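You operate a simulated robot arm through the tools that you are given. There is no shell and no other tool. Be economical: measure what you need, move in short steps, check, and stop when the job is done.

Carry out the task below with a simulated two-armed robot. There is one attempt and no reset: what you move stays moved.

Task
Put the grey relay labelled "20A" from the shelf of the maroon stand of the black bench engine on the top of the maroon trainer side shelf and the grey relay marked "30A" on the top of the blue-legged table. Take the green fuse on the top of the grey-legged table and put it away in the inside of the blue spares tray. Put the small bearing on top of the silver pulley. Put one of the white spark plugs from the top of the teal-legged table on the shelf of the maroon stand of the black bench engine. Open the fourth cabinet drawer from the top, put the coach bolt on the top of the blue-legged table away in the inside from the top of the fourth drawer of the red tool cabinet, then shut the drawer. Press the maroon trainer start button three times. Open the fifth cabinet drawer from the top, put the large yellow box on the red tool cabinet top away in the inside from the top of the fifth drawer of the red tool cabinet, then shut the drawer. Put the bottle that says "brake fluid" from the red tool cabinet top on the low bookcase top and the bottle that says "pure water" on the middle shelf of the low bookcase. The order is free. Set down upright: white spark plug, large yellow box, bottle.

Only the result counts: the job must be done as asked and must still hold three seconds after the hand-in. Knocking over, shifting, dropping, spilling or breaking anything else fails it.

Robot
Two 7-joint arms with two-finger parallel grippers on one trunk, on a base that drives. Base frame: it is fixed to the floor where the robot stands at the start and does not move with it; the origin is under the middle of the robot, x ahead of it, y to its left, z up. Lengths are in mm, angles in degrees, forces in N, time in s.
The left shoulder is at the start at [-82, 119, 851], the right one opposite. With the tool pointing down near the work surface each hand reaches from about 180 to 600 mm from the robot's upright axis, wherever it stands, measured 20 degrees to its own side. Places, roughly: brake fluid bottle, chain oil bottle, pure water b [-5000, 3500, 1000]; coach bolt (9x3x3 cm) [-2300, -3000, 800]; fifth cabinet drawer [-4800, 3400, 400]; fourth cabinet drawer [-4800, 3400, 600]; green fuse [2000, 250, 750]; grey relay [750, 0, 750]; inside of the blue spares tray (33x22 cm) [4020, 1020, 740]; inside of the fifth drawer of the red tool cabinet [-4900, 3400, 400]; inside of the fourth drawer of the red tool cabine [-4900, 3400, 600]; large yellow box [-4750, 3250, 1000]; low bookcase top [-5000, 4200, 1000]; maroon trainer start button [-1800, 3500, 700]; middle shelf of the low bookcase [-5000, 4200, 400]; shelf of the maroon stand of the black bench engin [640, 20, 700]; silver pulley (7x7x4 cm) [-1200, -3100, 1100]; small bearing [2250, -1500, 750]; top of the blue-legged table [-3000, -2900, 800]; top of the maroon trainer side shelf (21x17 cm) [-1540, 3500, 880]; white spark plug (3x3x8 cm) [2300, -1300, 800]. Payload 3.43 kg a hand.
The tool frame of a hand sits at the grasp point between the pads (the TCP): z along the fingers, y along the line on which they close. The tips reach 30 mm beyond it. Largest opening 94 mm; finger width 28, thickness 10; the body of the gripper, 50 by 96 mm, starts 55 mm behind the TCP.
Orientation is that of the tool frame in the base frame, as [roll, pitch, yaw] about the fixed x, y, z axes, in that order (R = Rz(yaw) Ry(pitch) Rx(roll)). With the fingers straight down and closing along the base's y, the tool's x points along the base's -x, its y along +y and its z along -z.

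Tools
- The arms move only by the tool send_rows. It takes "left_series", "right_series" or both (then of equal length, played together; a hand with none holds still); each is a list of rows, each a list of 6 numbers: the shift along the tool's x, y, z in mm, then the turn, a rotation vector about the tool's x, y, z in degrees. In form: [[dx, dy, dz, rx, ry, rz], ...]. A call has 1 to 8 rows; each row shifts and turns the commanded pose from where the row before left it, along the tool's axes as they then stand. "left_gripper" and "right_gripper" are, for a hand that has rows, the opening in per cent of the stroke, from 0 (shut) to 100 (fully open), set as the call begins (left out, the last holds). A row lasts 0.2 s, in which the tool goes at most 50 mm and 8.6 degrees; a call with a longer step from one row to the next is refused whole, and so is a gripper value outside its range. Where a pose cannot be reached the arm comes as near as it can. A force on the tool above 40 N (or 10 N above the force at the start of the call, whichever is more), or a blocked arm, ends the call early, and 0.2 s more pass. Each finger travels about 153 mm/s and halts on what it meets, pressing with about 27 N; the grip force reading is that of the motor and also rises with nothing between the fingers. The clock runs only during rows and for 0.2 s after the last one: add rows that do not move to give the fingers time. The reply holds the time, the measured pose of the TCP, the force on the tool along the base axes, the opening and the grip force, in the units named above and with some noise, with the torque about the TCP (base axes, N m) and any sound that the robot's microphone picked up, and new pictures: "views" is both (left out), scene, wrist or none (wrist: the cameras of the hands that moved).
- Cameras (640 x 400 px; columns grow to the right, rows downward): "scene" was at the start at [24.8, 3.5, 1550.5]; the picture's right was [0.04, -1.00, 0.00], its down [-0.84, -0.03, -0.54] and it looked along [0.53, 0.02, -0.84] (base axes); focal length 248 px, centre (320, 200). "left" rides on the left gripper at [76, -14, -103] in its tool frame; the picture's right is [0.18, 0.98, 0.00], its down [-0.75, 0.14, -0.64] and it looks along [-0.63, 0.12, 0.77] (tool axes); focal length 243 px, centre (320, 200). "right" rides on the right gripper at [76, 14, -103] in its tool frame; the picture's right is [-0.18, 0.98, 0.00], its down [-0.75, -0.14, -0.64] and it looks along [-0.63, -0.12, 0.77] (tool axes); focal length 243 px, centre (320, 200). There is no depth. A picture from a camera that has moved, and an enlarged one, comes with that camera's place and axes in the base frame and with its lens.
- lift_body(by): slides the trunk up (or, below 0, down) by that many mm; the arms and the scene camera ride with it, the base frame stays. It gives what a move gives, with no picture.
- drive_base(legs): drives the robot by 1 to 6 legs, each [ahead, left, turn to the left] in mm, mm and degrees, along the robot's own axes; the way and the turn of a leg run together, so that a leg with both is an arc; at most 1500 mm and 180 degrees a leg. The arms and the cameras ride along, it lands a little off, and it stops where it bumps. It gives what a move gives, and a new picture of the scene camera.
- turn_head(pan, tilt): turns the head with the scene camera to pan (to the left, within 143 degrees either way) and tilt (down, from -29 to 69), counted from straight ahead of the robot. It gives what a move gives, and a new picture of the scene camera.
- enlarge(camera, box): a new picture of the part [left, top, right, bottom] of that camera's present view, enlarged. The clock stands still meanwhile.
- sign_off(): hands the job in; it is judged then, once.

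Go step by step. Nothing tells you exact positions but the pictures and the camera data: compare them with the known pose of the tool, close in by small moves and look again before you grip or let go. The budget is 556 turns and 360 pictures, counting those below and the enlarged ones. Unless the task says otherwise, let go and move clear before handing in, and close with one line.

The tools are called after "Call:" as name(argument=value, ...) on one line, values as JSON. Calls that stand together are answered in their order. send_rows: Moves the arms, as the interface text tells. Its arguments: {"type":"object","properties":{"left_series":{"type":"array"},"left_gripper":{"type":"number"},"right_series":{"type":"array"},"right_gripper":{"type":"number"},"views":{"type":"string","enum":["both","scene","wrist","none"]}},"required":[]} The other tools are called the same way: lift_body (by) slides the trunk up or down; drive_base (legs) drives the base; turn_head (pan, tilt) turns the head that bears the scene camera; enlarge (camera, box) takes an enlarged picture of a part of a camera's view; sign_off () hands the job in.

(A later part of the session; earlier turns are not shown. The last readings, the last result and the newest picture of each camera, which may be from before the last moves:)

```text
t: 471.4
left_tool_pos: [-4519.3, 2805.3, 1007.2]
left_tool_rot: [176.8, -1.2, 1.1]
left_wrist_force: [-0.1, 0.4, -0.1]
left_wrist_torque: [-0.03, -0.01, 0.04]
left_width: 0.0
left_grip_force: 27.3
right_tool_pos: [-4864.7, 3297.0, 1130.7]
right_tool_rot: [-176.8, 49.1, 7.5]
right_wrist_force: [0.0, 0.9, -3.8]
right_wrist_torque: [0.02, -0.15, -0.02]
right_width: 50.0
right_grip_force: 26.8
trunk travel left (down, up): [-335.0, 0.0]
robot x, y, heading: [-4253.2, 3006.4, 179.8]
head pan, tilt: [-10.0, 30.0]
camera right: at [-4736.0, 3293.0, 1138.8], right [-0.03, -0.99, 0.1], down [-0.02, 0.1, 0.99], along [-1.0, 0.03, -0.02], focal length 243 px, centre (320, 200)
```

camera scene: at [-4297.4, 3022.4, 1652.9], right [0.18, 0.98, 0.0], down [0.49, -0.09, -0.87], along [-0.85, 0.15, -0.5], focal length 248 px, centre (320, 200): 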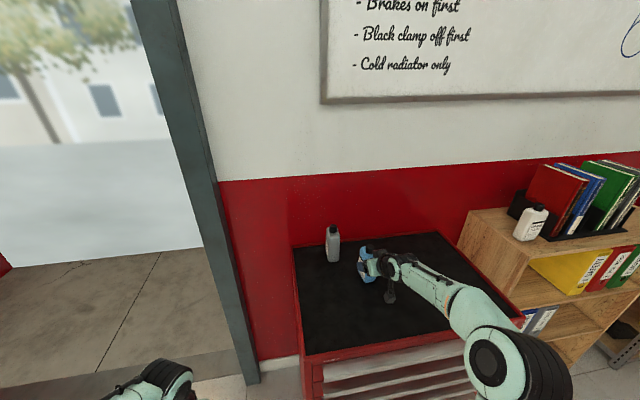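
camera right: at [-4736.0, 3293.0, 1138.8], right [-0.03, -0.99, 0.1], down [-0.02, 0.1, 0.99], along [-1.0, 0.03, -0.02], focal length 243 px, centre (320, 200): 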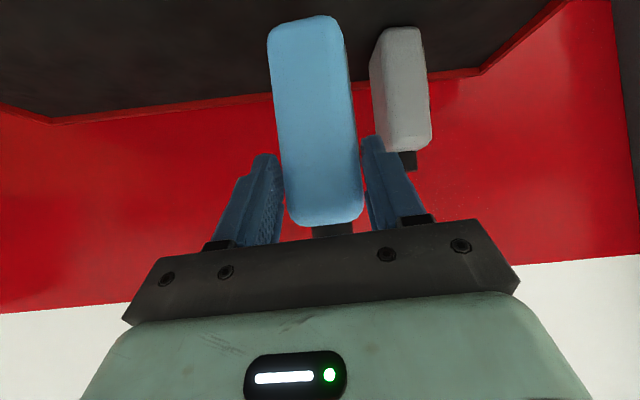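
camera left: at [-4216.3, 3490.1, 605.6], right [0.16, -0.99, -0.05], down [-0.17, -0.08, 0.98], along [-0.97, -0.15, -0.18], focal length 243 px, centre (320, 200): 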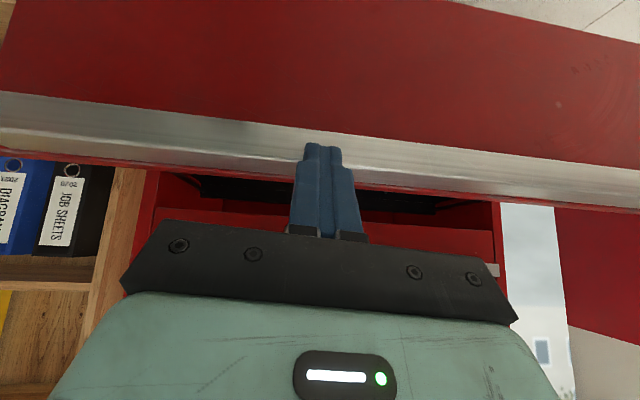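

Bottle lifted. I back off, drive to the bookcase and lower the trunk.

Call:
drive_base(legs=[[-350, 0, 0], [0, -930, 0]])

Call:
lift_body(by=-335)

Call:
turn_head(pan=-20, tilt=25)

```text
t: 481.9
left_tool_pos: [-4164.4, 3739.3, 1005.9]
left_tool_rot: [176.9, -1.2, 1.1]
left_wrist_force: [0.9, -0.1, 0.7]
left_wrist_torque: [0.01, 0.02, 0.0]
left_width: 0.1
left_grip_force: 26.9
right_tool_pos: [-4508.2, 4228.4, 1129.5]
right_tool_rot: [-176.8, 49.1, 7.4]
right_wrist_force: [-0.3, -0.2, -2.9]
right_wrist_torque: [0.0, -0.11, -0.01]
right_width: 50.0
right_grip_force: 27.0
trunk travel left (down, up): [-335.0, 0.0]
robot x, y, heading: [-3898.0, 3937.8, 179.8]
head pan, tilt: [-10.0, 30.0]
camera scene: at [-3943.7, 3953.8, 1653.0], right [0.18, 0.98, 0.0], down [0.49, -0.09, -0.87], along [-0.85, 0.15, -0.5], focal length 248 px, centre (320, 200)
```

scene: 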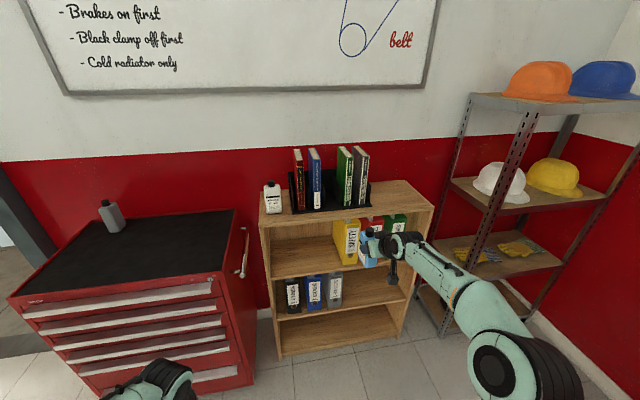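

```text
t: 485.1
left_tool_pos: [-4164.8, 3736.9, 671.3]
left_tool_rot: [176.8, -1.2, 1.2]
left_wrist_force: [-0.8, -0.4, -0.8]
left_wrist_torque: [0.0, 0.02, -0.01]
left_width: 0.2
left_grip_force: 27.2
right_tool_pos: [-4508.3, 4228.5, 796.2]
right_tool_rot: [-176.8, 49.1, 7.3]
right_wrist_force: [0.9, 0.0, -3.0]
right_wrist_torque: [0.05, -0.16, -0.01]
right_width: 50.3
right_grip_force: 27.2
trunk travel left (down, up): [0.0, 335.0]
robot x, y, heading: [-3900.1, 3939.7, 179.6]
head pan, tilt: [-10.0, 30.0]
```

```text
t: 485.9
left_tool_pos: [-4163.0, 3736.8, 673.3]
left_tool_rot: [176.8, -1.1, 1.1]
left_wrist_force: [-0.2, -0.4, -0.2]
left_wrist_torque: [0.02, -0.01, -0.02]
left_width: 0.1
left_grip_force: 27.2
right_tool_pos: [-4507.7, 4228.9, 794.6]
right_tool_rot: [-177.0, 49.1, 7.3]
right_wrist_force: [-0.4, -0.2, -3.5]
right_wrist_torque: [0.04, -0.15, 0.01]
right_width: 50.1
right_grip_force: 27.1
trunk travel left (down, up): [0.0, 335.0]
robot x, y, heading: [-3900.8, 3937.6, 179.6]
head pan, tilt: [-20.0, 25.0]
camera scene: at [-3991.0, 3969.6, 1320.7], right [0.34, 0.94, 0.0], down [0.4, -0.15, -0.91], along [-0.85, 0.31, -0.42], focal length 248 px, centre (320, 200)
```

scene: 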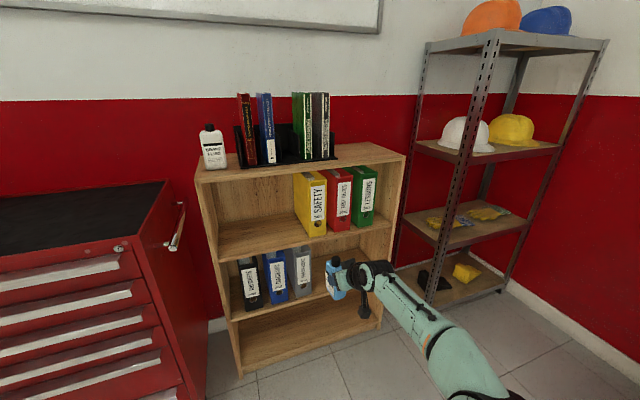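

The middle shelf is at about z 440, free to the right of the binders (y > 4240). I shift right 130 mm and lower the arm.

Call:
drive_base(legs=[[0, -130, 0]])

Call:
send_rows(right_series=[[15, 0, 13, 0, 0, 0], [22.7, 0, 19.6, 0, 0, 0], [22.7, 0, 19.6, 0, 0, 0], [22.7, 0, 19.6, 0, 0, 0], [22.7, 0, 19.6, 0, 0, 0], [22.7, 0, 19.6, 0, 0, 0], [22.7, 0, 19.6, 0, 0, 0], [15, 0, 13, 0, 0, 0]], views="both")

```text
t: 487.6
left_tool_pos: [-4162.7, 3867.3, 672.6]
left_tool_rot: [176.8, -1.2, 1.2]
left_wrist_force: [0.3, -0.4, -0.1]
left_wrist_torque: [0.02, -0.02, 0.04]
left_width: 0.1
left_grip_force: 26.4
right_tool_pos: [-4508.1, 4358.0, 795.4]
right_tool_rot: [-176.9, 49.2, 7.3]
right_wrist_force: [0.3, 0.4, -4.2]
right_wrist_torque: [0.0, -0.14, -0.03]
right_width: 49.9
right_grip_force: 26.8
trunk travel left (down, up): [0.0, 335.0]
robot x, y, heading: [-3896.5, 4065.2, 179.9]
head pan, tilt: [-20.0, 25.0]
camera scene: at [-3990.5, 4099.6, 1320.7], right [0.35, 0.94, 0.0], down [0.4, -0.15, -0.91], along [-0.85, 0.31, -0.42], focal length 248 px, centre (320, 200)
```

scene: 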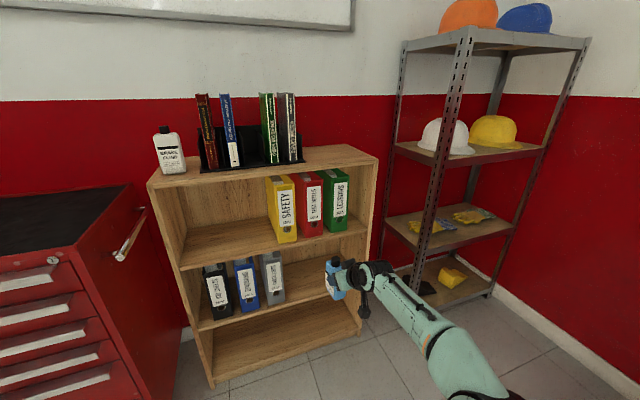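

```text
t: 489.4
left_tool_pos: [-4164.3, 3868.1, 672.5]
left_tool_rot: [176.8, -1.2, 1.2]
left_wrist_force: [0.1, 0.3, -0.2]
left_wrist_torque: [-0.01, 0.0, 0.01]
left_width: 0.0
left_grip_force: 27.4
right_tool_pos: [-4508.0, 4367.2, 575.6]
right_tool_rot: [-176.8, 49.1, 7.3]
right_wrist_force: [-0.4, 0.9, -3.4]
right_wrist_torque: [0.02, -0.12, 0.0]
right_width: 49.9
right_grip_force: 27.1
trunk travel left (down, up): [0.0, 335.0]
robot x, y, heading: [-3895.7, 4070.3, 179.8]
head pan, tilt: [-20.0, 25.0]
camera scene: at [-3990.6, 4099.5, 1320.7], right [0.35, 0.94, 0.0], down [0.4, -0.15, -0.91], along [-0.85, 0.31, -0.42], focal length 248 px, centre (320, 200)
camera right: at [-4379.4, 4363.0, 583.6], right [-0.04, -0.99, 0.1], down [-0.02, 0.1, 0.99], along [-1.0, 0.03, -0.02], focal length 243 px, centre (320, 200)
```

scene: 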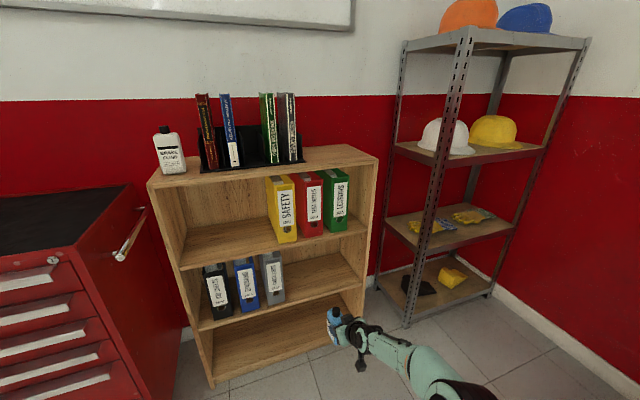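
right: 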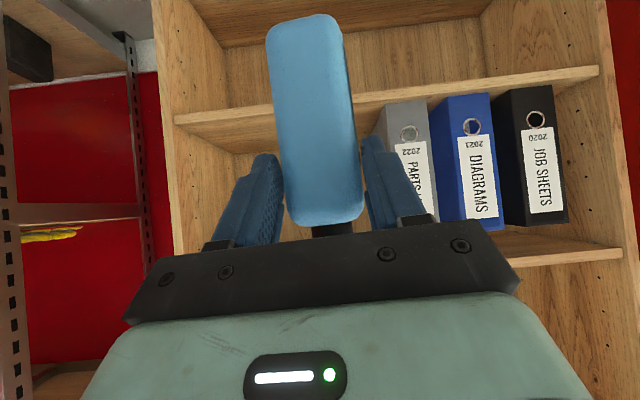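

The shelf surface is about z 428; the opening is clear. I lower a bit more and drive in.

Call:
send_rows(right_series=[[15, 0, 13, 0, 0, 0], [15, 0, 13, 0, 0, 0]], views="none")

Call:
drive_base(legs=[[240, 0, 0]])

Call:
enlarge(camera="right", box=[0, 0, 640, 400])

```text
t: 490.1
left_tool_pos: [-4162.8, 3867.1, 672.4]
left_tool_rot: [176.7, -1.2, 1.1]
left_wrist_force: [0.5, -1.2, 0.0]
left_wrist_torque: [0.03, 0.02, -0.04]
left_width: 0.0
left_grip_force: 26.5
right_tool_pos: [-4508.0, 4368.7, 535.5]
right_tool_rot: [-176.7, 49.0, 7.3]
right_wrist_force: [-0.8, -0.2, -3.2]
right_wrist_torque: [0.03, -0.12, -0.01]
right_width: 50.0
right_grip_force: 26.8
trunk travel left (down, up): [0.0, 335.0]
robot x, y, heading: [-3896.6, 4067.1, 179.7]
head pan, tilt: [-20.0, 25.0]
```

```text
t: 491.8
left_tool_pos: [-4405.6, 3868.0, 671.2]
left_tool_rot: [176.8, -1.2, 1.1]
left_wrist_force: [-0.3, 0.3, 0.3]
left_wrist_torque: [0.04, -0.01, -0.01]
left_width: 0.4
left_grip_force: 27.0
right_tool_pos: [-4750.2, 4369.4, 536.6]
right_tool_rot: [-176.9, 49.0, 7.2]
right_wrist_force: [0.0, -0.4, -4.6]
right_wrist_torque: [-0.01, -0.12, 0.01]
right_width: 50.0
right_grip_force: 26.9
trunk travel left (down, up): [0.0, 335.0]
robot x, y, heading: [-4138.2, 4068.9, 179.9]
head pan, tilt: [-20.0, 25.0]
camera scene: at [-4232.5, 4100.5, 1320.7], right [0.35, 0.94, 0.0], down [0.4, -0.15, -0.91], along [-0.85, 0.31, -0.42], focal length 248 px, centre (320, 200)
```

scene: 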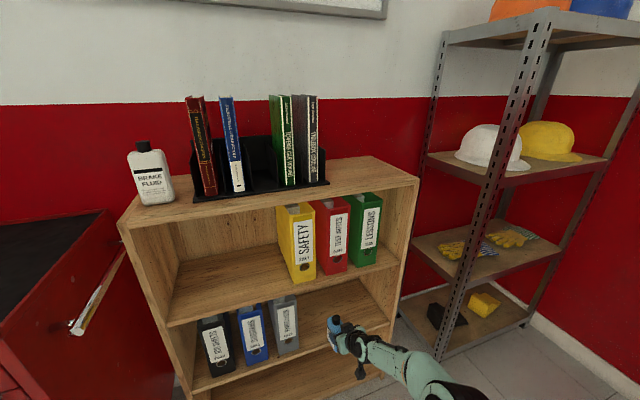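

```text
1.00 times, centred on (320, 200) of right (not enlarged: the box is as wide or as high as the picture)
camera zoom: at [-4621.0, 4365.8, 544.3], right [-0.04, -0.99, 0.1], down [-0.02, 0.1, 0.99], along [-1.0, 0.03, -0.02], focal length 243 px, centre (320, 200)
```

zoom: 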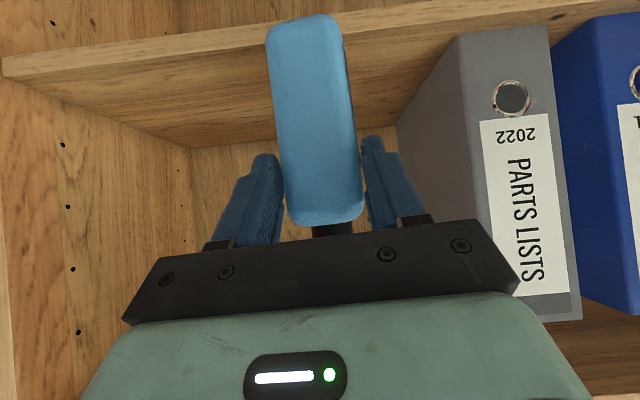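

Call:
drive_base(legs=[[82, 0, 0]])

Call:
send_rows(right_series=[[7.6, 0, 6.5, 0, 0, 0], [6, 0, 5.2, 0, 0, 0]], views="wrist")

```text
t: 492.9
left_tool_pos: [-4486.9, 3869.2, 672.1]
left_tool_rot: [176.8, -1.3, 1.1]
left_wrist_force: [-0.5, -0.1, -0.5]
left_wrist_torque: [0.0, -0.04, -0.01]
left_width: 0.2
left_grip_force: 26.6
right_tool_pos: [-4830.5, 4369.5, 536.2]
right_tool_rot: [-176.9, 49.0, 7.3]
right_wrist_force: [0.2, 0.2, -3.7]
right_wrist_torque: [0.01, -0.17, -0.01]
right_width: 50.1
right_grip_force: 27.0
trunk travel left (down, up): [0.0, 335.0]
robot x, y, heading: [-4221.5, 4070.2, 180.0]
head pan, tilt: [-20.0, 25.0]
camera scene: at [-4313.4, 4100.9, 1320.7], right [0.35, 0.94, 0.0], down [0.4, -0.15, -0.91], along [-0.85, 0.31, -0.42], focal length 248 px, centre (320, 200)
```

scene: 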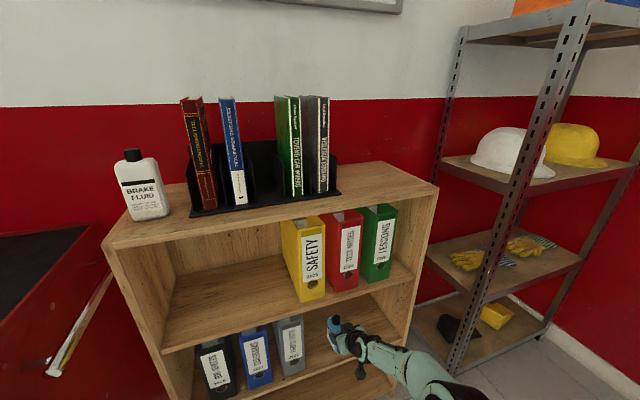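

```text
t: 493.5
left_tool_pos: [-4486.9, 3869.3, 671.0]
left_tool_rot: [176.8, -1.2, 1.1]
left_wrist_force: [0.1, -0.6, 0.2]
left_wrist_torque: [-0.02, 0.02, -0.02]
left_width: 0.1
left_grip_force: 27.1
right_tool_pos: [-4828.9, 4368.8, 518.8]
right_tool_rot: [-176.9, 49.0, 7.2]
right_wrist_force: [0.2, -0.3, -3.2]
right_wrist_torque: [0.01, -0.14, 0.02]
right_width: 50.1
right_grip_force: 27.2
trunk travel left (down, up): [0.0, 335.0]
robot x, y, heading: [-4217.1, 4068.0, 180.1]
head pan, tilt: [-20.0, 25.0]
camera right: at [-4701.5, 4366.4, 526.0], right [-0.04, -0.99, 0.1], down [-0.02, 0.1, 0.99], along [-1.0, 0.03, -0.02], focal length 243 px, centre (320, 200)
```

right: 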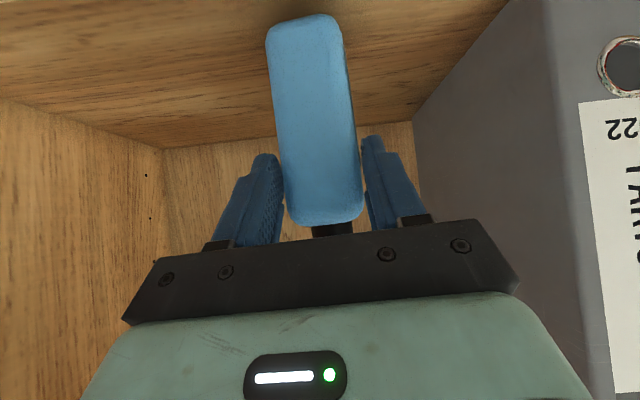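

Now small steps down to contact.

Call:
send_rows(right_series=[[3, 0, 2.6, 0, 0, 0], [2.3, 0, 2, 0, 0, 0]], views="none")

Call:
send_rows(right_series=[[2.3, 0, 2, 0, 0, 0], [0, 0, 0, 0, 0, 0]], views="none")

```text
t: 494.1
left_tool_pos: [-4485.4, 3868.4, 671.2]
left_tool_rot: [176.8, -1.2, 1.1]
left_wrist_force: [-0.2, -0.1, 0.1]
left_wrist_torque: [0.01, 0.0, 0.03]
left_width: 0.0
left_grip_force: 27.0
right_tool_pos: [-4830.7, 4369.9, 509.9]
right_tool_rot: [-177.0, 49.0, 7.4]
right_wrist_force: [-1.3, -0.6, -3.3]
right_wrist_torque: [0.01, -0.08, 0.01]
right_width: 49.8
right_grip_force: 27.6
trunk travel left (down, up): [0.0, 335.0]
robot x, y, heading: [-4221.7, 4068.9, 179.9]
head pan, tilt: [-20.0, 25.0]
```

```text
t: 494.7
left_tool_pos: [-4485.9, 3868.2, 671.9]
left_tool_rot: [176.8, -1.1, 1.2]
left_wrist_force: [0.3, 0.6, 0.2]
left_wrist_torque: [-0.04, 0.0, -0.01]
left_width: 0.0
left_grip_force: 27.1
right_tool_pos: [-4829.9, 4370.3, 508.8]
right_tool_rot: [-176.8, 49.2, 7.2]
right_wrist_force: [1.0, -0.1, 1.6]
right_wrist_torque: [-0.16, 0.14, 0.06]
right_width: 50.1
right_grip_force: 27.1
trunk travel left (down, up): [0.0, 335.0]
robot x, y, heading: [-4217.5, 4070.9, 179.7]
head pan, tilt: [-20.0, 25.0]
```

Call:
send_rows(right_series=[[0.8, 0, 0.7, 0, 0, 0], [0, 0, 0, 0, 0, 0]], views="none")

Call:
send_rows(right_series=[[0, 0, 0, 0, 0, 0], [0, 0, 0, 0, 0, 0], [0, 0, 0, 0, 0, 0]], right_gripper=75, views="wrist")

```text
t: 495.3
left_tool_pos: [-4485.2, 3868.0, 672.4]
left_tool_rot: [176.8, -1.2, 1.1]
left_wrist_force: [0.8, 0.1, 0.4]
left_wrist_torque: [-0.01, 0.0, 0.0]
left_width: 0.2
left_grip_force: 27.0
right_tool_pos: [-4830.4, 4370.7, 509.3]
right_tool_rot: [-176.6, 49.3, 7.3]
right_wrist_force: [2.8, 0.6, 8.0]
right_wrist_torque: [-0.29, 0.47, 0.06]
right_width: 50.2
right_grip_force: 27.5
trunk travel left (down, up): [0.0, 335.0]
robot x, y, heading: [-4222.5, 4071.0, 179.6]
head pan, tilt: [-20.0, 25.0]
```

```text
t: 496.1
left_tool_pos: [-4486.7, 3868.0, 671.3]
left_tool_rot: [176.8, -1.1, 1.1]
left_wrist_force: [0.0, 0.6, -0.3]
left_wrist_torque: [-0.03, 0.03, 0.02]
left_width: 0.1
left_grip_force: 26.8
right_tool_pos: [-4830.2, 4370.8, 506.2]
right_tool_rot: [-176.9, 49.1, 7.4]
right_wrist_force: [-0.1, -0.4, -0.1]
right_wrist_torque: [-0.03, 0.01, 0.01]
right_width: 70.3
right_grip_force: 0.1
trunk travel left (down, up): [0.0, 335.0]
robot x, y, heading: [-4216.5, 4067.2, 179.8]
head pan, tilt: [-20.0, 25.0]
camera right: at [-4701.4, 4367.0, 515.0], right [-0.04, -0.99, 0.1], down [-0.02, 0.1, 0.99], along [-1.0, 0.03, -0.02], focal length 243 px, centre (320, 200)
```

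right: 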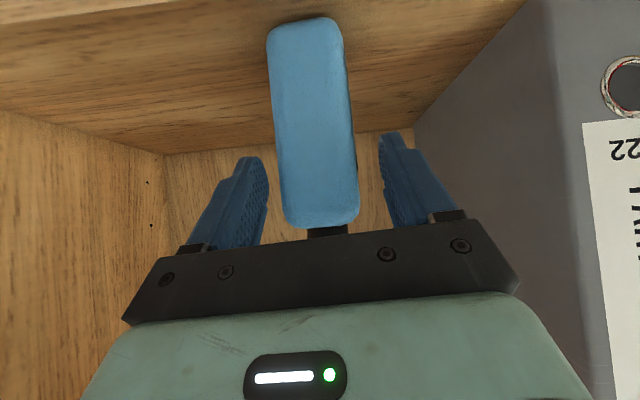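

Released and standing. I back straight out and check.

Call:
drive_base(legs=[[-330, 0, 0]])

Call:
enlarge(camera="scene", box=[100, 80, 440, 380])

```text
t: 498.3
left_tool_pos: [-4156.4, 3867.5, 672.0]
left_tool_rot: [176.8, -1.2, 1.2]
left_wrist_force: [0.7, -0.1, 0.2]
left_wrist_torque: [-0.03, -0.01, -0.03]
left_width: 0.0
left_grip_force: 27.2
right_tool_pos: [-4500.1, 4367.8, 505.8]
right_tool_rot: [-176.7, 49.1, 7.4]
right_wrist_force: [0.4, -0.5, -0.5]
right_wrist_torque: [0.01, -0.02, 0.03]
right_width: 70.7
right_grip_force: 0.1
trunk travel left (down, up): [0.0, 335.0]
robot x, y, heading: [-3891.1, 4068.0, 179.8]
head pan, tilt: [-20.0, 25.0]
camera scene: at [-3983.1, 4099.4, 1320.8], right [0.34, 0.94, 0.0], down [0.4, -0.15, -0.91], along [-0.85, 0.31, -0.42], focal length 248 px, centre (320, 200)
```

scene: 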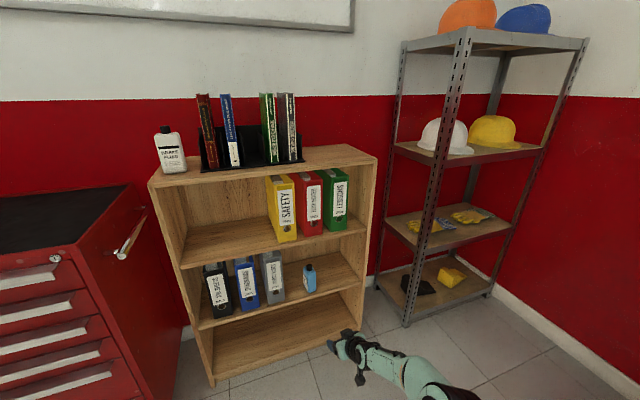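

```text
1.33 times, centred on (270, 230) of scene
camera zoom: at [-3983.1, 4099.4, 1320.8], right [0.34, 0.94, 0.0], down [0.4, -0.15, -0.91], along [-0.85, 0.31, -0.42], focal length 330 px, centre (387, 160)
```

zoom: 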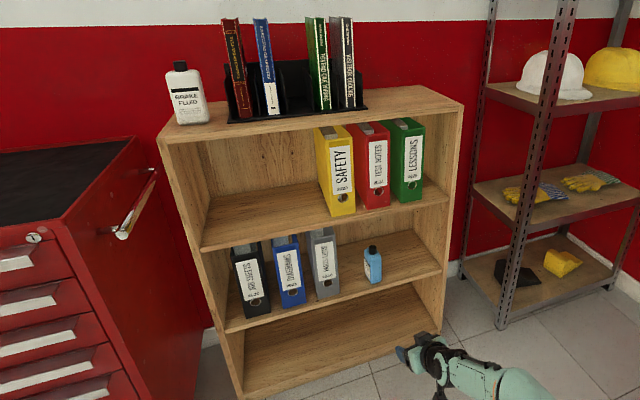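

Both bottles stand correctly. I fold the right arm home, raise the trunk, and drive east toward the grey-legged table.

Call:
lift_body(by=275)

Call:
send_rows(right_series=[[4.7, 20, -43.6, 0, 8.2, 0], [10.8, 20, -42.5, 0, 8.2, 0], [16.6, 20, -40.6, 0, 8.2, 0], [22, 20, -37.9, 0, 8.2, 0], [27.1, 20, -34.4, 0, 8.2, 0], [31.7, 20, -30.3, 0, 8.2, 0], [30, 0, 0, 0, 0, 7]], left_series=[[-10, 0, 0, 0, 0, 0], [-10, 0, 0, 0, 0, 0], [-10, 0, 0, 0, 0, 0], [-10, 0, 0, 0, 0, 0], [-10, 0, 0, 0, 0, 0], [-10, 0, 0, 0, 0, 0], [0, 0, 0, 0, 0, 0]], views="none")

Call:
drive_base(legs=[[-1000, 0, 0], [0, 0, -180], [0, -1700, 0]])

```text
t: 501.1
left_tool_pos: [-4155.9, 3867.2, 946.9]
left_tool_rot: [176.8, -1.2, 1.2]
left_wrist_force: [0.5, 0.0, 0.2]
left_wrist_torque: [-0.01, 0.03, 0.03]
left_width: 0.1
left_grip_force: 27.5
right_tool_pos: [-4500.4, 4368.6, 781.1]
right_tool_rot: [-176.8, 48.9, 7.4]
right_wrist_force: [0.2, 0.3, 0.4]
right_wrist_torque: [0.02, -0.03, 0.0]
right_width: 70.6
right_grip_force: 0.0
trunk travel left (down, up): [-275.0, 60.0]
robot x, y, heading: [-3889.2, 4064.6, 179.8]
head pan, tilt: [-20.0, 25.0]
```

```text
t: 502.7
left_tool_pos: [-4215.9, 3866.4, 946.9]
left_tool_rot: [176.7, -1.0, 1.3]
left_wrist_force: [0.8, -0.1, -0.3]
left_wrist_torque: [0.0, 0.01, 0.02]
left_width: 0.0
left_grip_force: 26.7
right_tool_pos: [-4244.9, 4266.1, 928.3]
right_tool_rot: [-177.8, 0.0, -2.0]
right_wrist_force: [-0.9, 0.7, -0.8]
right_wrist_torque: [0.04, 0.01, 0.03]
right_width: 70.5
right_grip_force: 0.1
trunk travel left (down, up): [-275.0, 60.0]
robot x, y, heading: [-3894.5, 4064.4, 179.9]
head pan, tilt: [-20.0, 25.0]
```

```text
refused: -1700 is not a number from -1500 to 1500
```

Call:
drive_base(legs=[[-1000, 0, 0], [0, 0, -180], [0, -1500, 0], [0, -310, 0], [1500, 0, 0], [1400, 0, 0]])

Call:
turn_head(pan=-15, tilt=25)

```text
t: 544.6
left_tool_pos: [326.1, 2432.8, 945.5]
left_tool_rot: [176.8, -1.2, -178.7]
left_wrist_force: [-1.1, 0.2, 0.2]
left_wrist_torque: [-0.03, 0.0, 0.01]
left_width: 0.3
left_grip_force: 26.9
right_tool_pos: [356.6, 2034.5, 929.0]
right_tool_rot: [-177.9, 0.1, 178.2]
right_wrist_force: [0.2, 0.6, 0.1]
right_wrist_torque: [0.04, 0.0, -0.04]
right_width: 70.5
right_grip_force: 0.1
trunk travel left (down, up): [-275.0, 60.0]
robot x, y, heading: [1.2, 2233.3, 0.2]
head pan, tilt: [-20.0, 25.0]
camera scene: at [43.1, 2201.3, 1597.8], right [-0.34, -0.94, 0.0], down [-0.4, 0.14, -0.91], along [0.85, -0.31, -0.42], focal length 248 px, centre (320, 200)
```

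scene: 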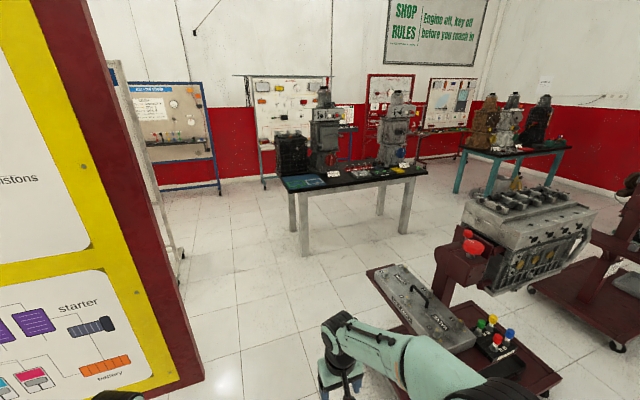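

```text
t: 545.2
left_tool_pos: [325.4, 2433.6, 945.1]
left_tool_rot: [176.8, -1.1, -178.8]
left_wrist_force: [-0.7, -0.3, -0.7]
left_wrist_torque: [0.01, 0.0, 0.02]
left_width: 0.0
left_grip_force: 26.8
right_tool_pos: [356.2, 2034.8, 928.6]
right_tool_rot: [-177.9, 0.2, 178.2]
right_wrist_force: [0.3, -0.1, -0.4]
right_wrist_torque: [0.02, 0.02, 0.01]
right_width: 70.4
right_grip_force: 0.1
trunk travel left (down, up): [-275.0, 60.0]
robot x, y, heading: [1.0, 2233.6, -0.2]
head pan, tilt: [-15.0, 25.0]
camera scene: at [45.3, 2208.9, 1597.8], right [-0.26, -0.97, 0.0], down [-0.41, 0.11, -0.91], along [0.88, -0.24, -0.42], focal length 248 px, centre (320, 200)
```

scene: 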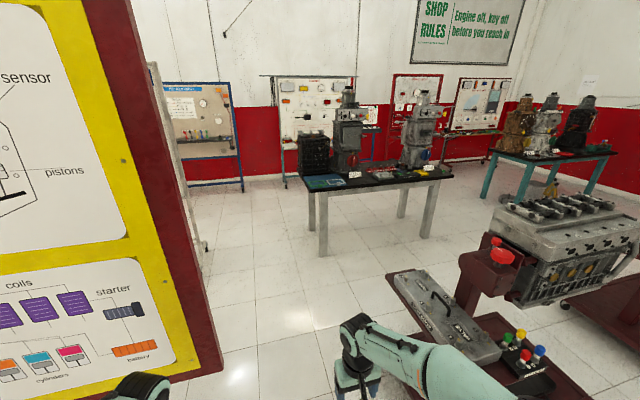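

The yellow board's edge is at about (680, 2410) and the engine stand's plate at y≈1690. I stretch the left arm forward so its elbow tucks in, then pass through at y≈2040.

Call:
send_rows(left_series=[[-34, -20, -8, 0, 0, 0], [-34, -20, -8, 0, 0, 0], [-34, -20, -8, 0, 0, 0], [-34, -20, -8, 0, 0, 0], [-34, -20, -8, 0, 0, 0], [-34, -20, -8, 0, 0, 0], [-34, -20, -8, 0, 0, 0]], right_series=[[0, 0, -15, 0, 0, 0], [0, 0, -15, 0, 0, 0], [0, 0, -15, 0, 0, 0], [0, 0, -15, 0, 0, 0], [0, 0, -15, 0, 0, 0], [0, 0, -15, 0, 0, 0], [0, 0, -15, 0, 0, 0]], views="none")

Call:
drive_base(legs=[[0, -195, 0]])

Call:
turn_head(pan=30, tilt=50)

```text
t: 546.8
left_tool_pos: [522.1, 2308.0, 978.1]
left_tool_rot: [177.0, -1.2, -178.8]
left_wrist_force: [-1.1, -0.4, -0.2]
left_wrist_torque: [-0.04, 0.03, 0.03]
left_width: 0.0
left_grip_force: 27.8
left hand out of reach, approached as far as the arm can: row 6, 7
right_tool_pos: [353.5, 2040.1, 1033.9]
right_tool_rot: [-177.9, 0.2, 178.1]
right_wrist_force: [-0.4, -0.4, -0.3]
right_wrist_torque: [0.01, -0.01, 0.01]
right_width: 70.7
right_grip_force: 0.1
trunk travel left (down, up): [-275.0, 60.0]
robot x, y, heading: [-5.8, 2230.7, -0.0]
head pan, tilt: [-15.0, 25.0]
```

```text
t: 549.2
left_tool_pos: [522.5, 2114.1, 977.1]
left_tool_rot: [176.8, -1.2, -178.7]
left_wrist_force: [-0.3, -0.7, 0.0]
left_wrist_torque: [-0.04, 0.01, 0.02]
left_width: 0.0
left_grip_force: 27.0
right_tool_pos: [355.5, 1845.0, 1032.1]
right_tool_rot: [-178.0, 0.2, 178.1]
right_wrist_force: [-0.1, -0.1, -0.4]
right_wrist_torque: [0.01, 0.02, 0.02]
right_width: 70.5
right_grip_force: 0.0
trunk travel left (down, up): [-275.0, 60.0]
robot x, y, heading: [2.2, 2039.1, -0.1]
head pan, tilt: [-15.0, 25.0]
camera scene: at [45.2, 2015.1, 1597.8], right [-0.26, -0.97, 0.0], down [-0.41, 0.11, -0.91], along [0.88, -0.23, -0.42], focal length 248 px, centre (320, 200)
```

scene: 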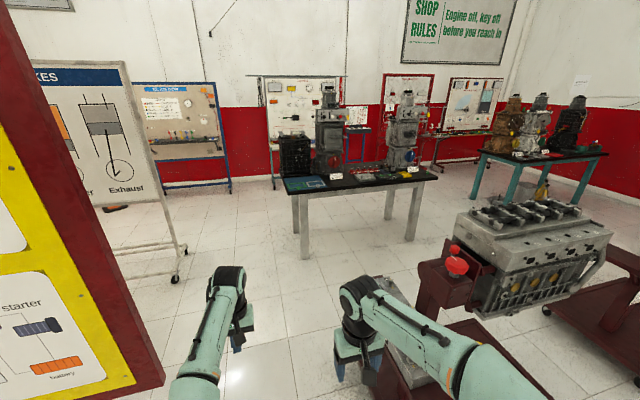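

```text
t: 550.3
left_tool_pos: [524.0, 2115.3, 978.1]
left_tool_rot: [176.8, -1.1, -178.7]
left_wrist_force: [0.0, -0.4, 0.5]
left_wrist_torque: [0.05, 0.01, -0.02]
left_width: 0.1
left_grip_force: 27.1
right_tool_pos: [354.9, 1845.0, 1033.1]
right_tool_rot: [-177.9, 0.1, 178.1]
right_wrist_force: [-0.8, -0.6, -0.4]
right_wrist_torque: [0.0, 0.0, 0.0]
right_width: 70.8
right_grip_force: 0.2
trunk travel left (down, up): [-275.0, 60.0]
robot x, y, heading: [2.0, 2043.4, 0.1]
head pan, tilt: [30.0, 50.0]
camera scene: at [23.0, 2077.6, 1560.3], right [0.5, -0.87, 0.0], down [-0.66, -0.38, -0.64], along [0.56, 0.32, -0.77], focal length 248 px, centre (320, 200)
```

scene: 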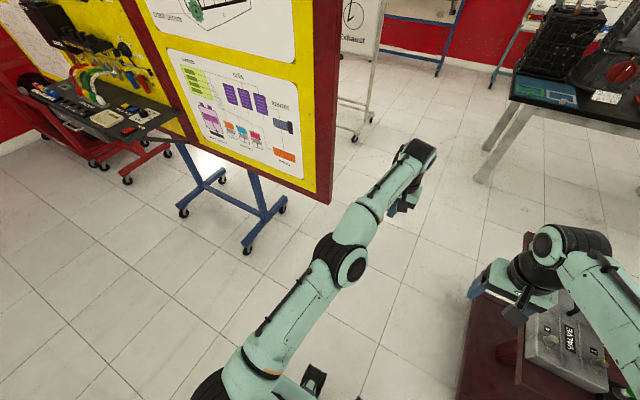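

The passage is clear. I drive ahead.

Call:
drive_base(legs=[[1450, 0, 0]])

Call:
turn_head(pan=-50, tilt=30)

```text
t: 557.5
left_tool_pos: [1976.1, 2097.6, 977.7]
left_tool_rot: [176.9, -1.2, -179.6]
left_wrist_force: [-1.3, -0.6, 0.7]
left_wrist_torque: [0.0, 0.02, -0.03]
left_width: 0.1
left_grip_force: 26.5
right_tool_pos: [1805.9, 1830.7, 1032.8]
right_tool_rot: [-177.8, 0.2, 177.5]
right_wrist_force: [0.2, -0.1, 0.1]
right_wrist_torque: [0.01, -0.02, 0.0]
right_width: 70.4
right_grip_force: 0.1
trunk travel left (down, up): [-275.0, 60.0]
robot x, y, heading: [1451.9, 2024.6, -1.0]
head pan, tilt: [30.0, 50.0]
camera scene: at [1476.0, 2067.3, 1560.3], right [0.49, -0.87, 0.0], down [-0.67, -0.37, -0.64], along [0.56, 0.31, -0.77], focal length 248 px, centre (320, 200)
```

scene: 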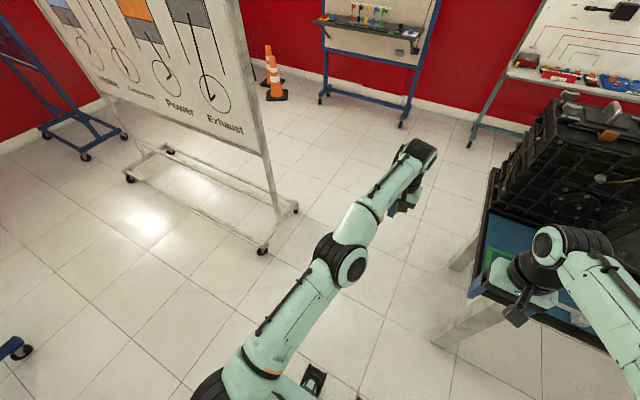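

```text
t: 559.0
left_tool_pos: [1976.1, 2097.5, 976.7]
left_tool_rot: [177.0, -1.2, -179.6]
left_wrist_force: [0.5, 0.4, -0.5]
left_wrist_torque: [-0.03, -0.02, 0.02]
left_width: 0.0
left_grip_force: 27.1
right_tool_pos: [1804.7, 1831.8, 1033.1]
right_tool_rot: [-177.9, 0.2, 177.4]
right_wrist_force: [0.0, 0.6, -0.2]
right_wrist_torque: [-0.02, 0.02, 0.0]
right_width: 70.4
right_grip_force: 0.0
trunk travel left (down, up): [-275.0, 60.0]
robot x, y, heading: [1453.7, 2029.3, -0.7]
head pan, tilt: [-50.0, 30.0]
camera scene: at [1466.0, 1959.7, 1589.8], right [-0.77, -0.63, 0.0], down [-0.32, 0.39, -0.87], along [0.55, -0.67, -0.5], focal length 248 px, centre (320, 200)
```

scene: 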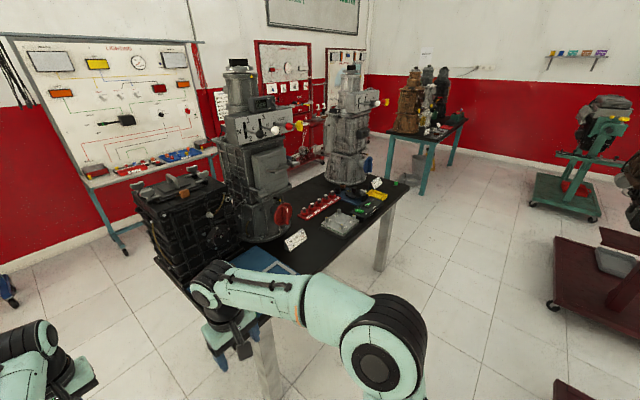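

Call:
enlarge(camera="scene", box=[240, 160, 420, 290])

```text
3.08 times, centred on (330, 225) of scene
camera zoom: at [1466.0, 1959.7, 1589.8], right [-0.77, -0.63, 0.0], down [-0.32, 0.39, -0.87], along [0.55, -0.67, -0.5], focal length 762 px, centre (289, 123)
```

zoom: 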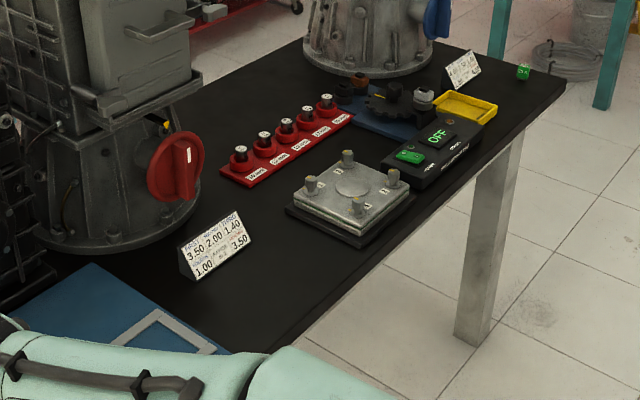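

The green fuse is at about (2100, 270). I retract the left arm and drive south along x≈1350.

Call:
send_rows(left_series=[[34, 18, 4, 0, 0, 0], [34, 18, 4, 0, 0, 0], [34, 18, 4, 0, 0, 0], [34, 18, 4, 0, 0, 0], [34, 18, 4, 0, 0, 0]], views="none")

Call:
drive_base(legs=[[-100, 0, 0.8], [0, -1500, 0], [0, -350, 0]])

Call:
turn_head(pan=0, tilt=40)

```text
t: 560.2
left_tool_pos: [1802.3, 2188.3, 965.5]
left_tool_rot: [176.9, -1.0, -179.5]
left_wrist_force: [-0.2, -0.1, 0.1]
left_wrist_torque: [0.02, -0.02, -0.01]
left_width: 0.0
left_grip_force: 26.4
right_tool_pos: [1804.4, 1832.0, 1034.2]
right_tool_rot: [-177.9, 0.2, 177.3]
right_wrist_force: [0.2, 0.2, 0.8]
right_wrist_torque: [-0.02, -0.04, 0.01]
right_width: 70.6
right_grip_force: 0.0
trunk travel left (down, up): [-275.0, 60.0]
robot x, y, heading: [1451.8, 2028.4, -1.0]
head pan, tilt: [-50.0, 30.0]
```

```text
t: 577.5
left_tool_pos: [1700.1, 344.7, 965.4]
left_tool_rot: [176.8, -1.3, -178.8]
left_wrist_force: [0.3, 0.1, -1.2]
left_wrist_torque: [0.02, 0.0, 0.02]
left_width: 0.1
left_grip_force: 27.4
right_tool_pos: [1704.0, -11.1, 1032.4]
right_tool_rot: [-178.0, 0.3, 177.9]
right_wrist_force: [0.4, 0.5, 0.4]
right_wrist_torque: [-0.03, 0.02, -0.01]
right_width: 70.5
right_grip_force: 0.0
trunk travel left (down, up): [-275.0, 60.0]
robot x, y, heading: [1347.3, 186.2, -0.6]
head pan, tilt: [-50.0, 30.0]
camera scene: at [1363.3, 114.6, 1589.8], right [-0.77, -0.64, 0.0], down [-0.32, 0.38, -0.87], along [0.55, -0.67, -0.5], focal length 248 px, centre (320, 200)
```

scene: 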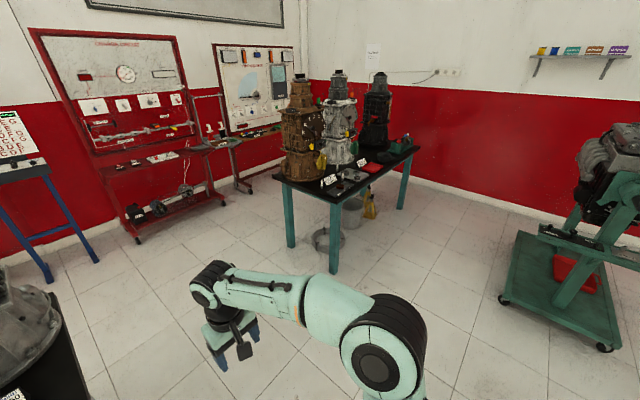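

```text
t: 578.7
left_tool_pos: [1698.9, 345.6, 965.6]
left_tool_rot: [176.8, -1.1, -178.9]
left_wrist_force: [-1.2, 0.5, -0.4]
left_wrist_torque: [0.0, -0.05, 0.0]
left_width: 0.0
left_grip_force: 26.9
right_tool_pos: [1702.9, -10.9, 1032.0]
right_tool_rot: [-177.9, 0.0, 177.9]
right_wrist_force: [0.1, 0.5, -0.1]
right_wrist_torque: [0.0, -0.02, 0.01]
right_width: 70.5
right_grip_force: 0.0
trunk travel left (down, up): [-275.0, 60.0]
robot x, y, heading: [1350.9, 185.7, -0.2]
head pan, tilt: [0.0, 40.0]
camera scene: at [1390.5, 183.8, 1574.5], right [0.0, -1.0, 0.0], down [-0.64, 0.0, -0.77], along [0.77, 0.0, -0.64], focal length 248 px, centre (320, 200)
```

scene: 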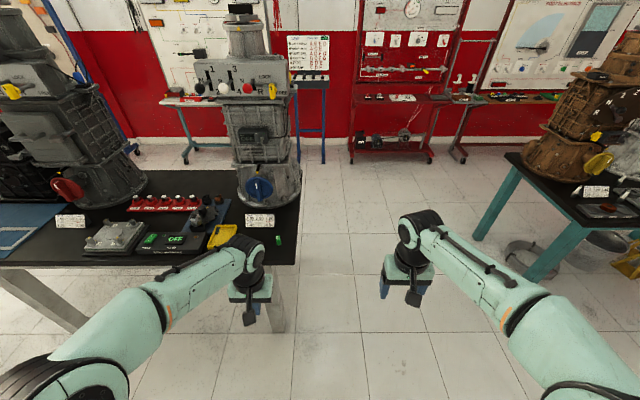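

Call:
drive_base(legs=[[270, 0, 0]])

Call:
enlarge(camera="scene", box=[160, 180, 340, 320])

```text
t: 580.6
left_tool_pos: [1969.9, 346.1, 965.8]
left_tool_rot: [176.9, -1.2, -178.6]
left_wrist_force: [-1.2, 0.1, 0.8]
left_wrist_torque: [0.02, -0.01, 0.03]
left_width: 0.1
left_grip_force: 27.3
right_tool_pos: [1975.5, -10.9, 1033.1]
right_tool_rot: [-178.0, 0.1, 178.0]
right_wrist_force: [-0.2, 0.3, -0.7]
right_wrist_torque: [0.01, 0.03, 0.0]
right_width: 70.7
right_grip_force: 0.1
trunk travel left (down, up): [-275.0, 60.0]
robot x, y, heading: [1624.0, 179.3, 0.1]
head pan, tilt: [0.0, 40.0]
camera scene: at [1662.3, 183.5, 1574.4], right [0.0, -1.0, 0.0], down [-0.64, 0.0, -0.77], along [0.77, 0.0, -0.64], focal length 248 px, centre (320, 200)
```

scene: 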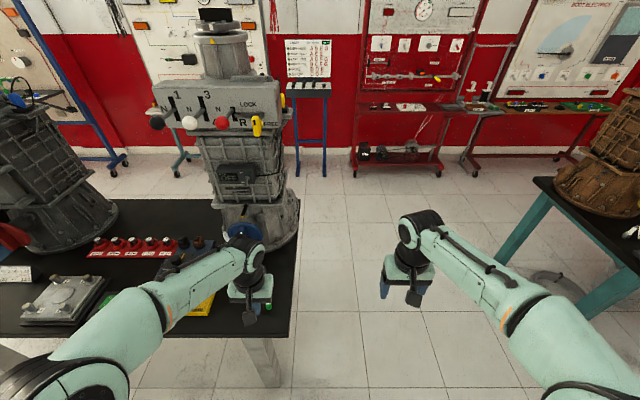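

```text
2.86 times, centred on (250, 250) of scene
camera zoom: at [1662.3, 183.5, 1574.4], right [0.0, -1.0, 0.0], down [-0.64, 0.0, -0.77], along [0.77, 0.0, -0.64], focal length 708 px, centre (520, 57)
```

zoom: 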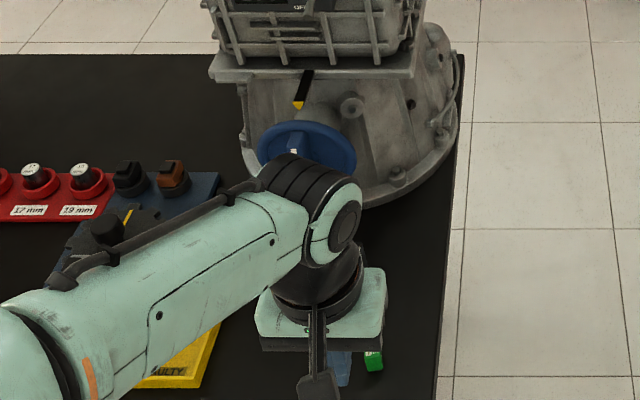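

Call:
send_rows(left_series=[[-38, 4, 20, 0, 0, 0], [-38, 4, 20, 0, 0, 0], [-36, 4, 30, 0, 0, 0]], left_gripper=70, views="wrist")

```text
t: 581.4
left_tool_pos: [2082.5, 362.6, 893.3]
left_tool_rot: [176.8, -1.2, -178.8]
left_wrist_force: [0.3, 0.9, 0.3]
left_wrist_torque: [-0.02, 0.0, 0.06]
left_width: 65.6
left_grip_force: 0.1
right_tool_pos: [1977.3, -11.0, 1033.3]
right_tool_rot: [-177.9, 0.2, 178.2]
right_wrist_force: [-0.6, 0.2, 0.3]
right_wrist_torque: [0.04, -0.01, 0.02]
right_width: 70.6
right_grip_force: 0.0
trunk travel left (down, up): [-275.0, 60.0]
robot x, y, heading: [1622.2, 184.3, 0.0]
head pan, tilt: [0.0, 40.0]
camera left: at [2007.7, 343.4, 996.2], right [-0.21, 0.98, 0.06], down [0.76, 0.12, 0.63], along [0.61, 0.17, -0.77], focal length 243 px, centre (320, 200)
```

left: 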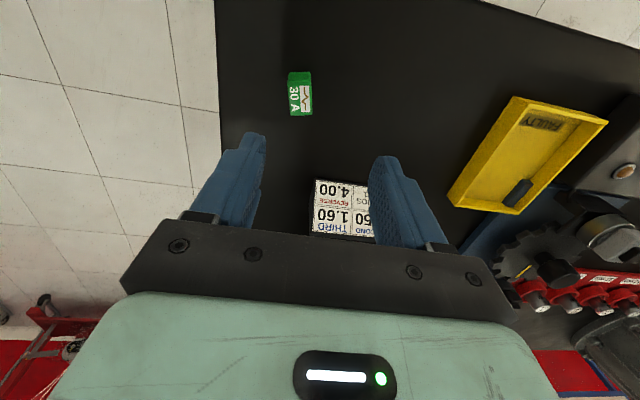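

Call:
send_rows(left_series=[[6, -10, 30, 0, 0, 0], [0, -3, 40, 0, 0, 0], [0, -2, 30, 0, 0, 0]], views="wrist")

```text
t: 582.2
left_tool_pos: [2073.7, 353.2, 802.2]
left_tool_rot: [177.0, -0.2, -178.7]
left_wrist_force: [-7.3, 3.2, 43.2]
left_wrist_torque: [-1.64, 0.06, -0.3]
left_width: 63.3
left_grip_force: 0.1
right_tool_pos: [1972.2, -10.6, 1034.7]
right_tool_rot: [-178.1, 0.5, 178.1]
right_wrist_force: [-1.1, 0.2, 0.7]
right_wrist_torque: [0.0, -0.04, -0.02]
right_width: 70.7
right_grip_force: 0.0
trunk travel left (down, up): [-275.0, 60.0]
robot x, y, heading: [1619.8, 182.5, -0.2]
head pan, tilt: [0.0, 40.0]
camera left: at [1997.6, 332.3, 904.0], right [-0.21, 0.98, 0.05], down [0.75, 0.12, 0.65], along [0.62, 0.17, -0.76], focal length 243 px, centre (320, 200)
```

left: 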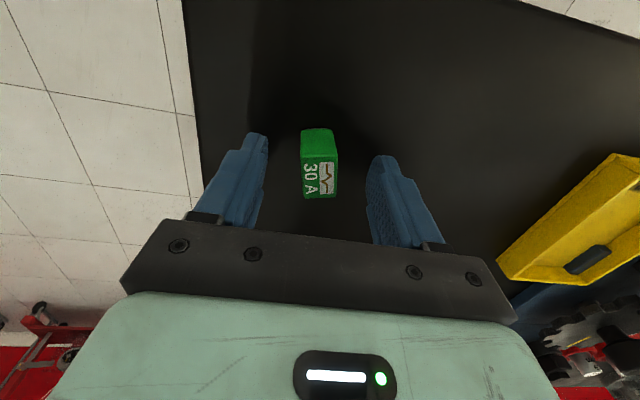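

The table is at z≈771 and the fuse is between the fingers. I raise slightly, centre and grip.

Call:
send_rows(left_series=[[0, 0, -4, 0, 0, 0], [8, 0, 0, 0, 0, 0]], views="none")

Call:
send_rows(left_series=[[0, 0, 0, 0, 0, 0], [0, 0, 0, 0, 0, 0], [0, 0, 0, 0, 0, 0], [0, 0, -5, 0, 0, 0], [0, 0, -15, 0, 0, 0], [0, 0, -20, 0, 0, 0]], left_gripper=0, views="wrist")

```text
t: 582.8
left_tool_pos: [2073.9, 353.7, 801.6]
left_tool_rot: [177.0, -0.1, -178.4]
left_wrist_force: [26.5, 0.6, 26.7]
left_wrist_torque: [-1.11, -0.9, 1.11]
left_width: 65.2
left_grip_force: 0.1
right_tool_pos: [1977.9, -10.6, 1031.8]
right_tool_rot: [-178.0, 0.0, 178.0]
right_wrist_force: [-0.1, -0.1, 1.5]
right_wrist_torque: [0.04, 0.02, -0.02]
right_width: 70.4
right_grip_force: 0.1
trunk travel left (down, up): [-275.0, 60.0]
robot x, y, heading: [1622.1, 183.2, -0.2]
head pan, tilt: [0.0, 40.0]
```

```text
t: 584.2
left_tool_pos: [2064.5, 352.9, 836.0]
left_tool_rot: [176.6, -1.3, -178.5]
left_wrist_force: [0.3, 0.0, -0.7]
left_wrist_torque: [0.0, -0.02, 0.01]
left_width: 21.2
left_grip_force: 26.6
right_tool_pos: [1974.9, -10.3, 1032.0]
right_tool_rot: [-178.0, 0.2, 178.1]
right_wrist_force: [0.0, 0.4, 0.9]
right_wrist_torque: [-0.02, 0.0, -0.06]
right_width: 70.3
right_grip_force: 0.1
trunk travel left (down, up): [-275.0, 60.0]
robot x, y, heading: [1624.8, 182.2, 0.1]
head pan, tilt: [0.0, 40.0]
camera left: at [1990.6, 331.9, 940.8], right [-0.21, 0.98, 0.06], down [0.77, 0.12, 0.63], along [0.61, 0.18, -0.77], focal length 243 px, centre (320, 200)
```

left: 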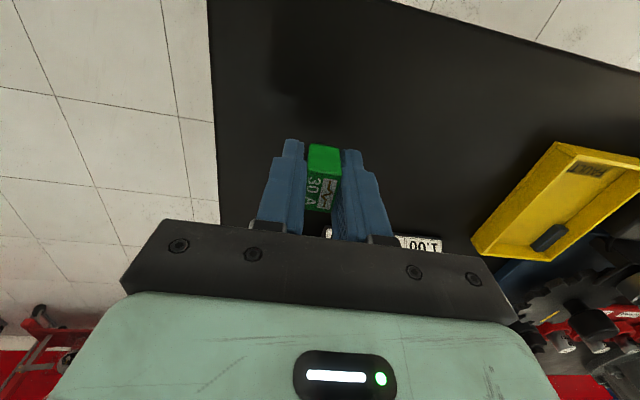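

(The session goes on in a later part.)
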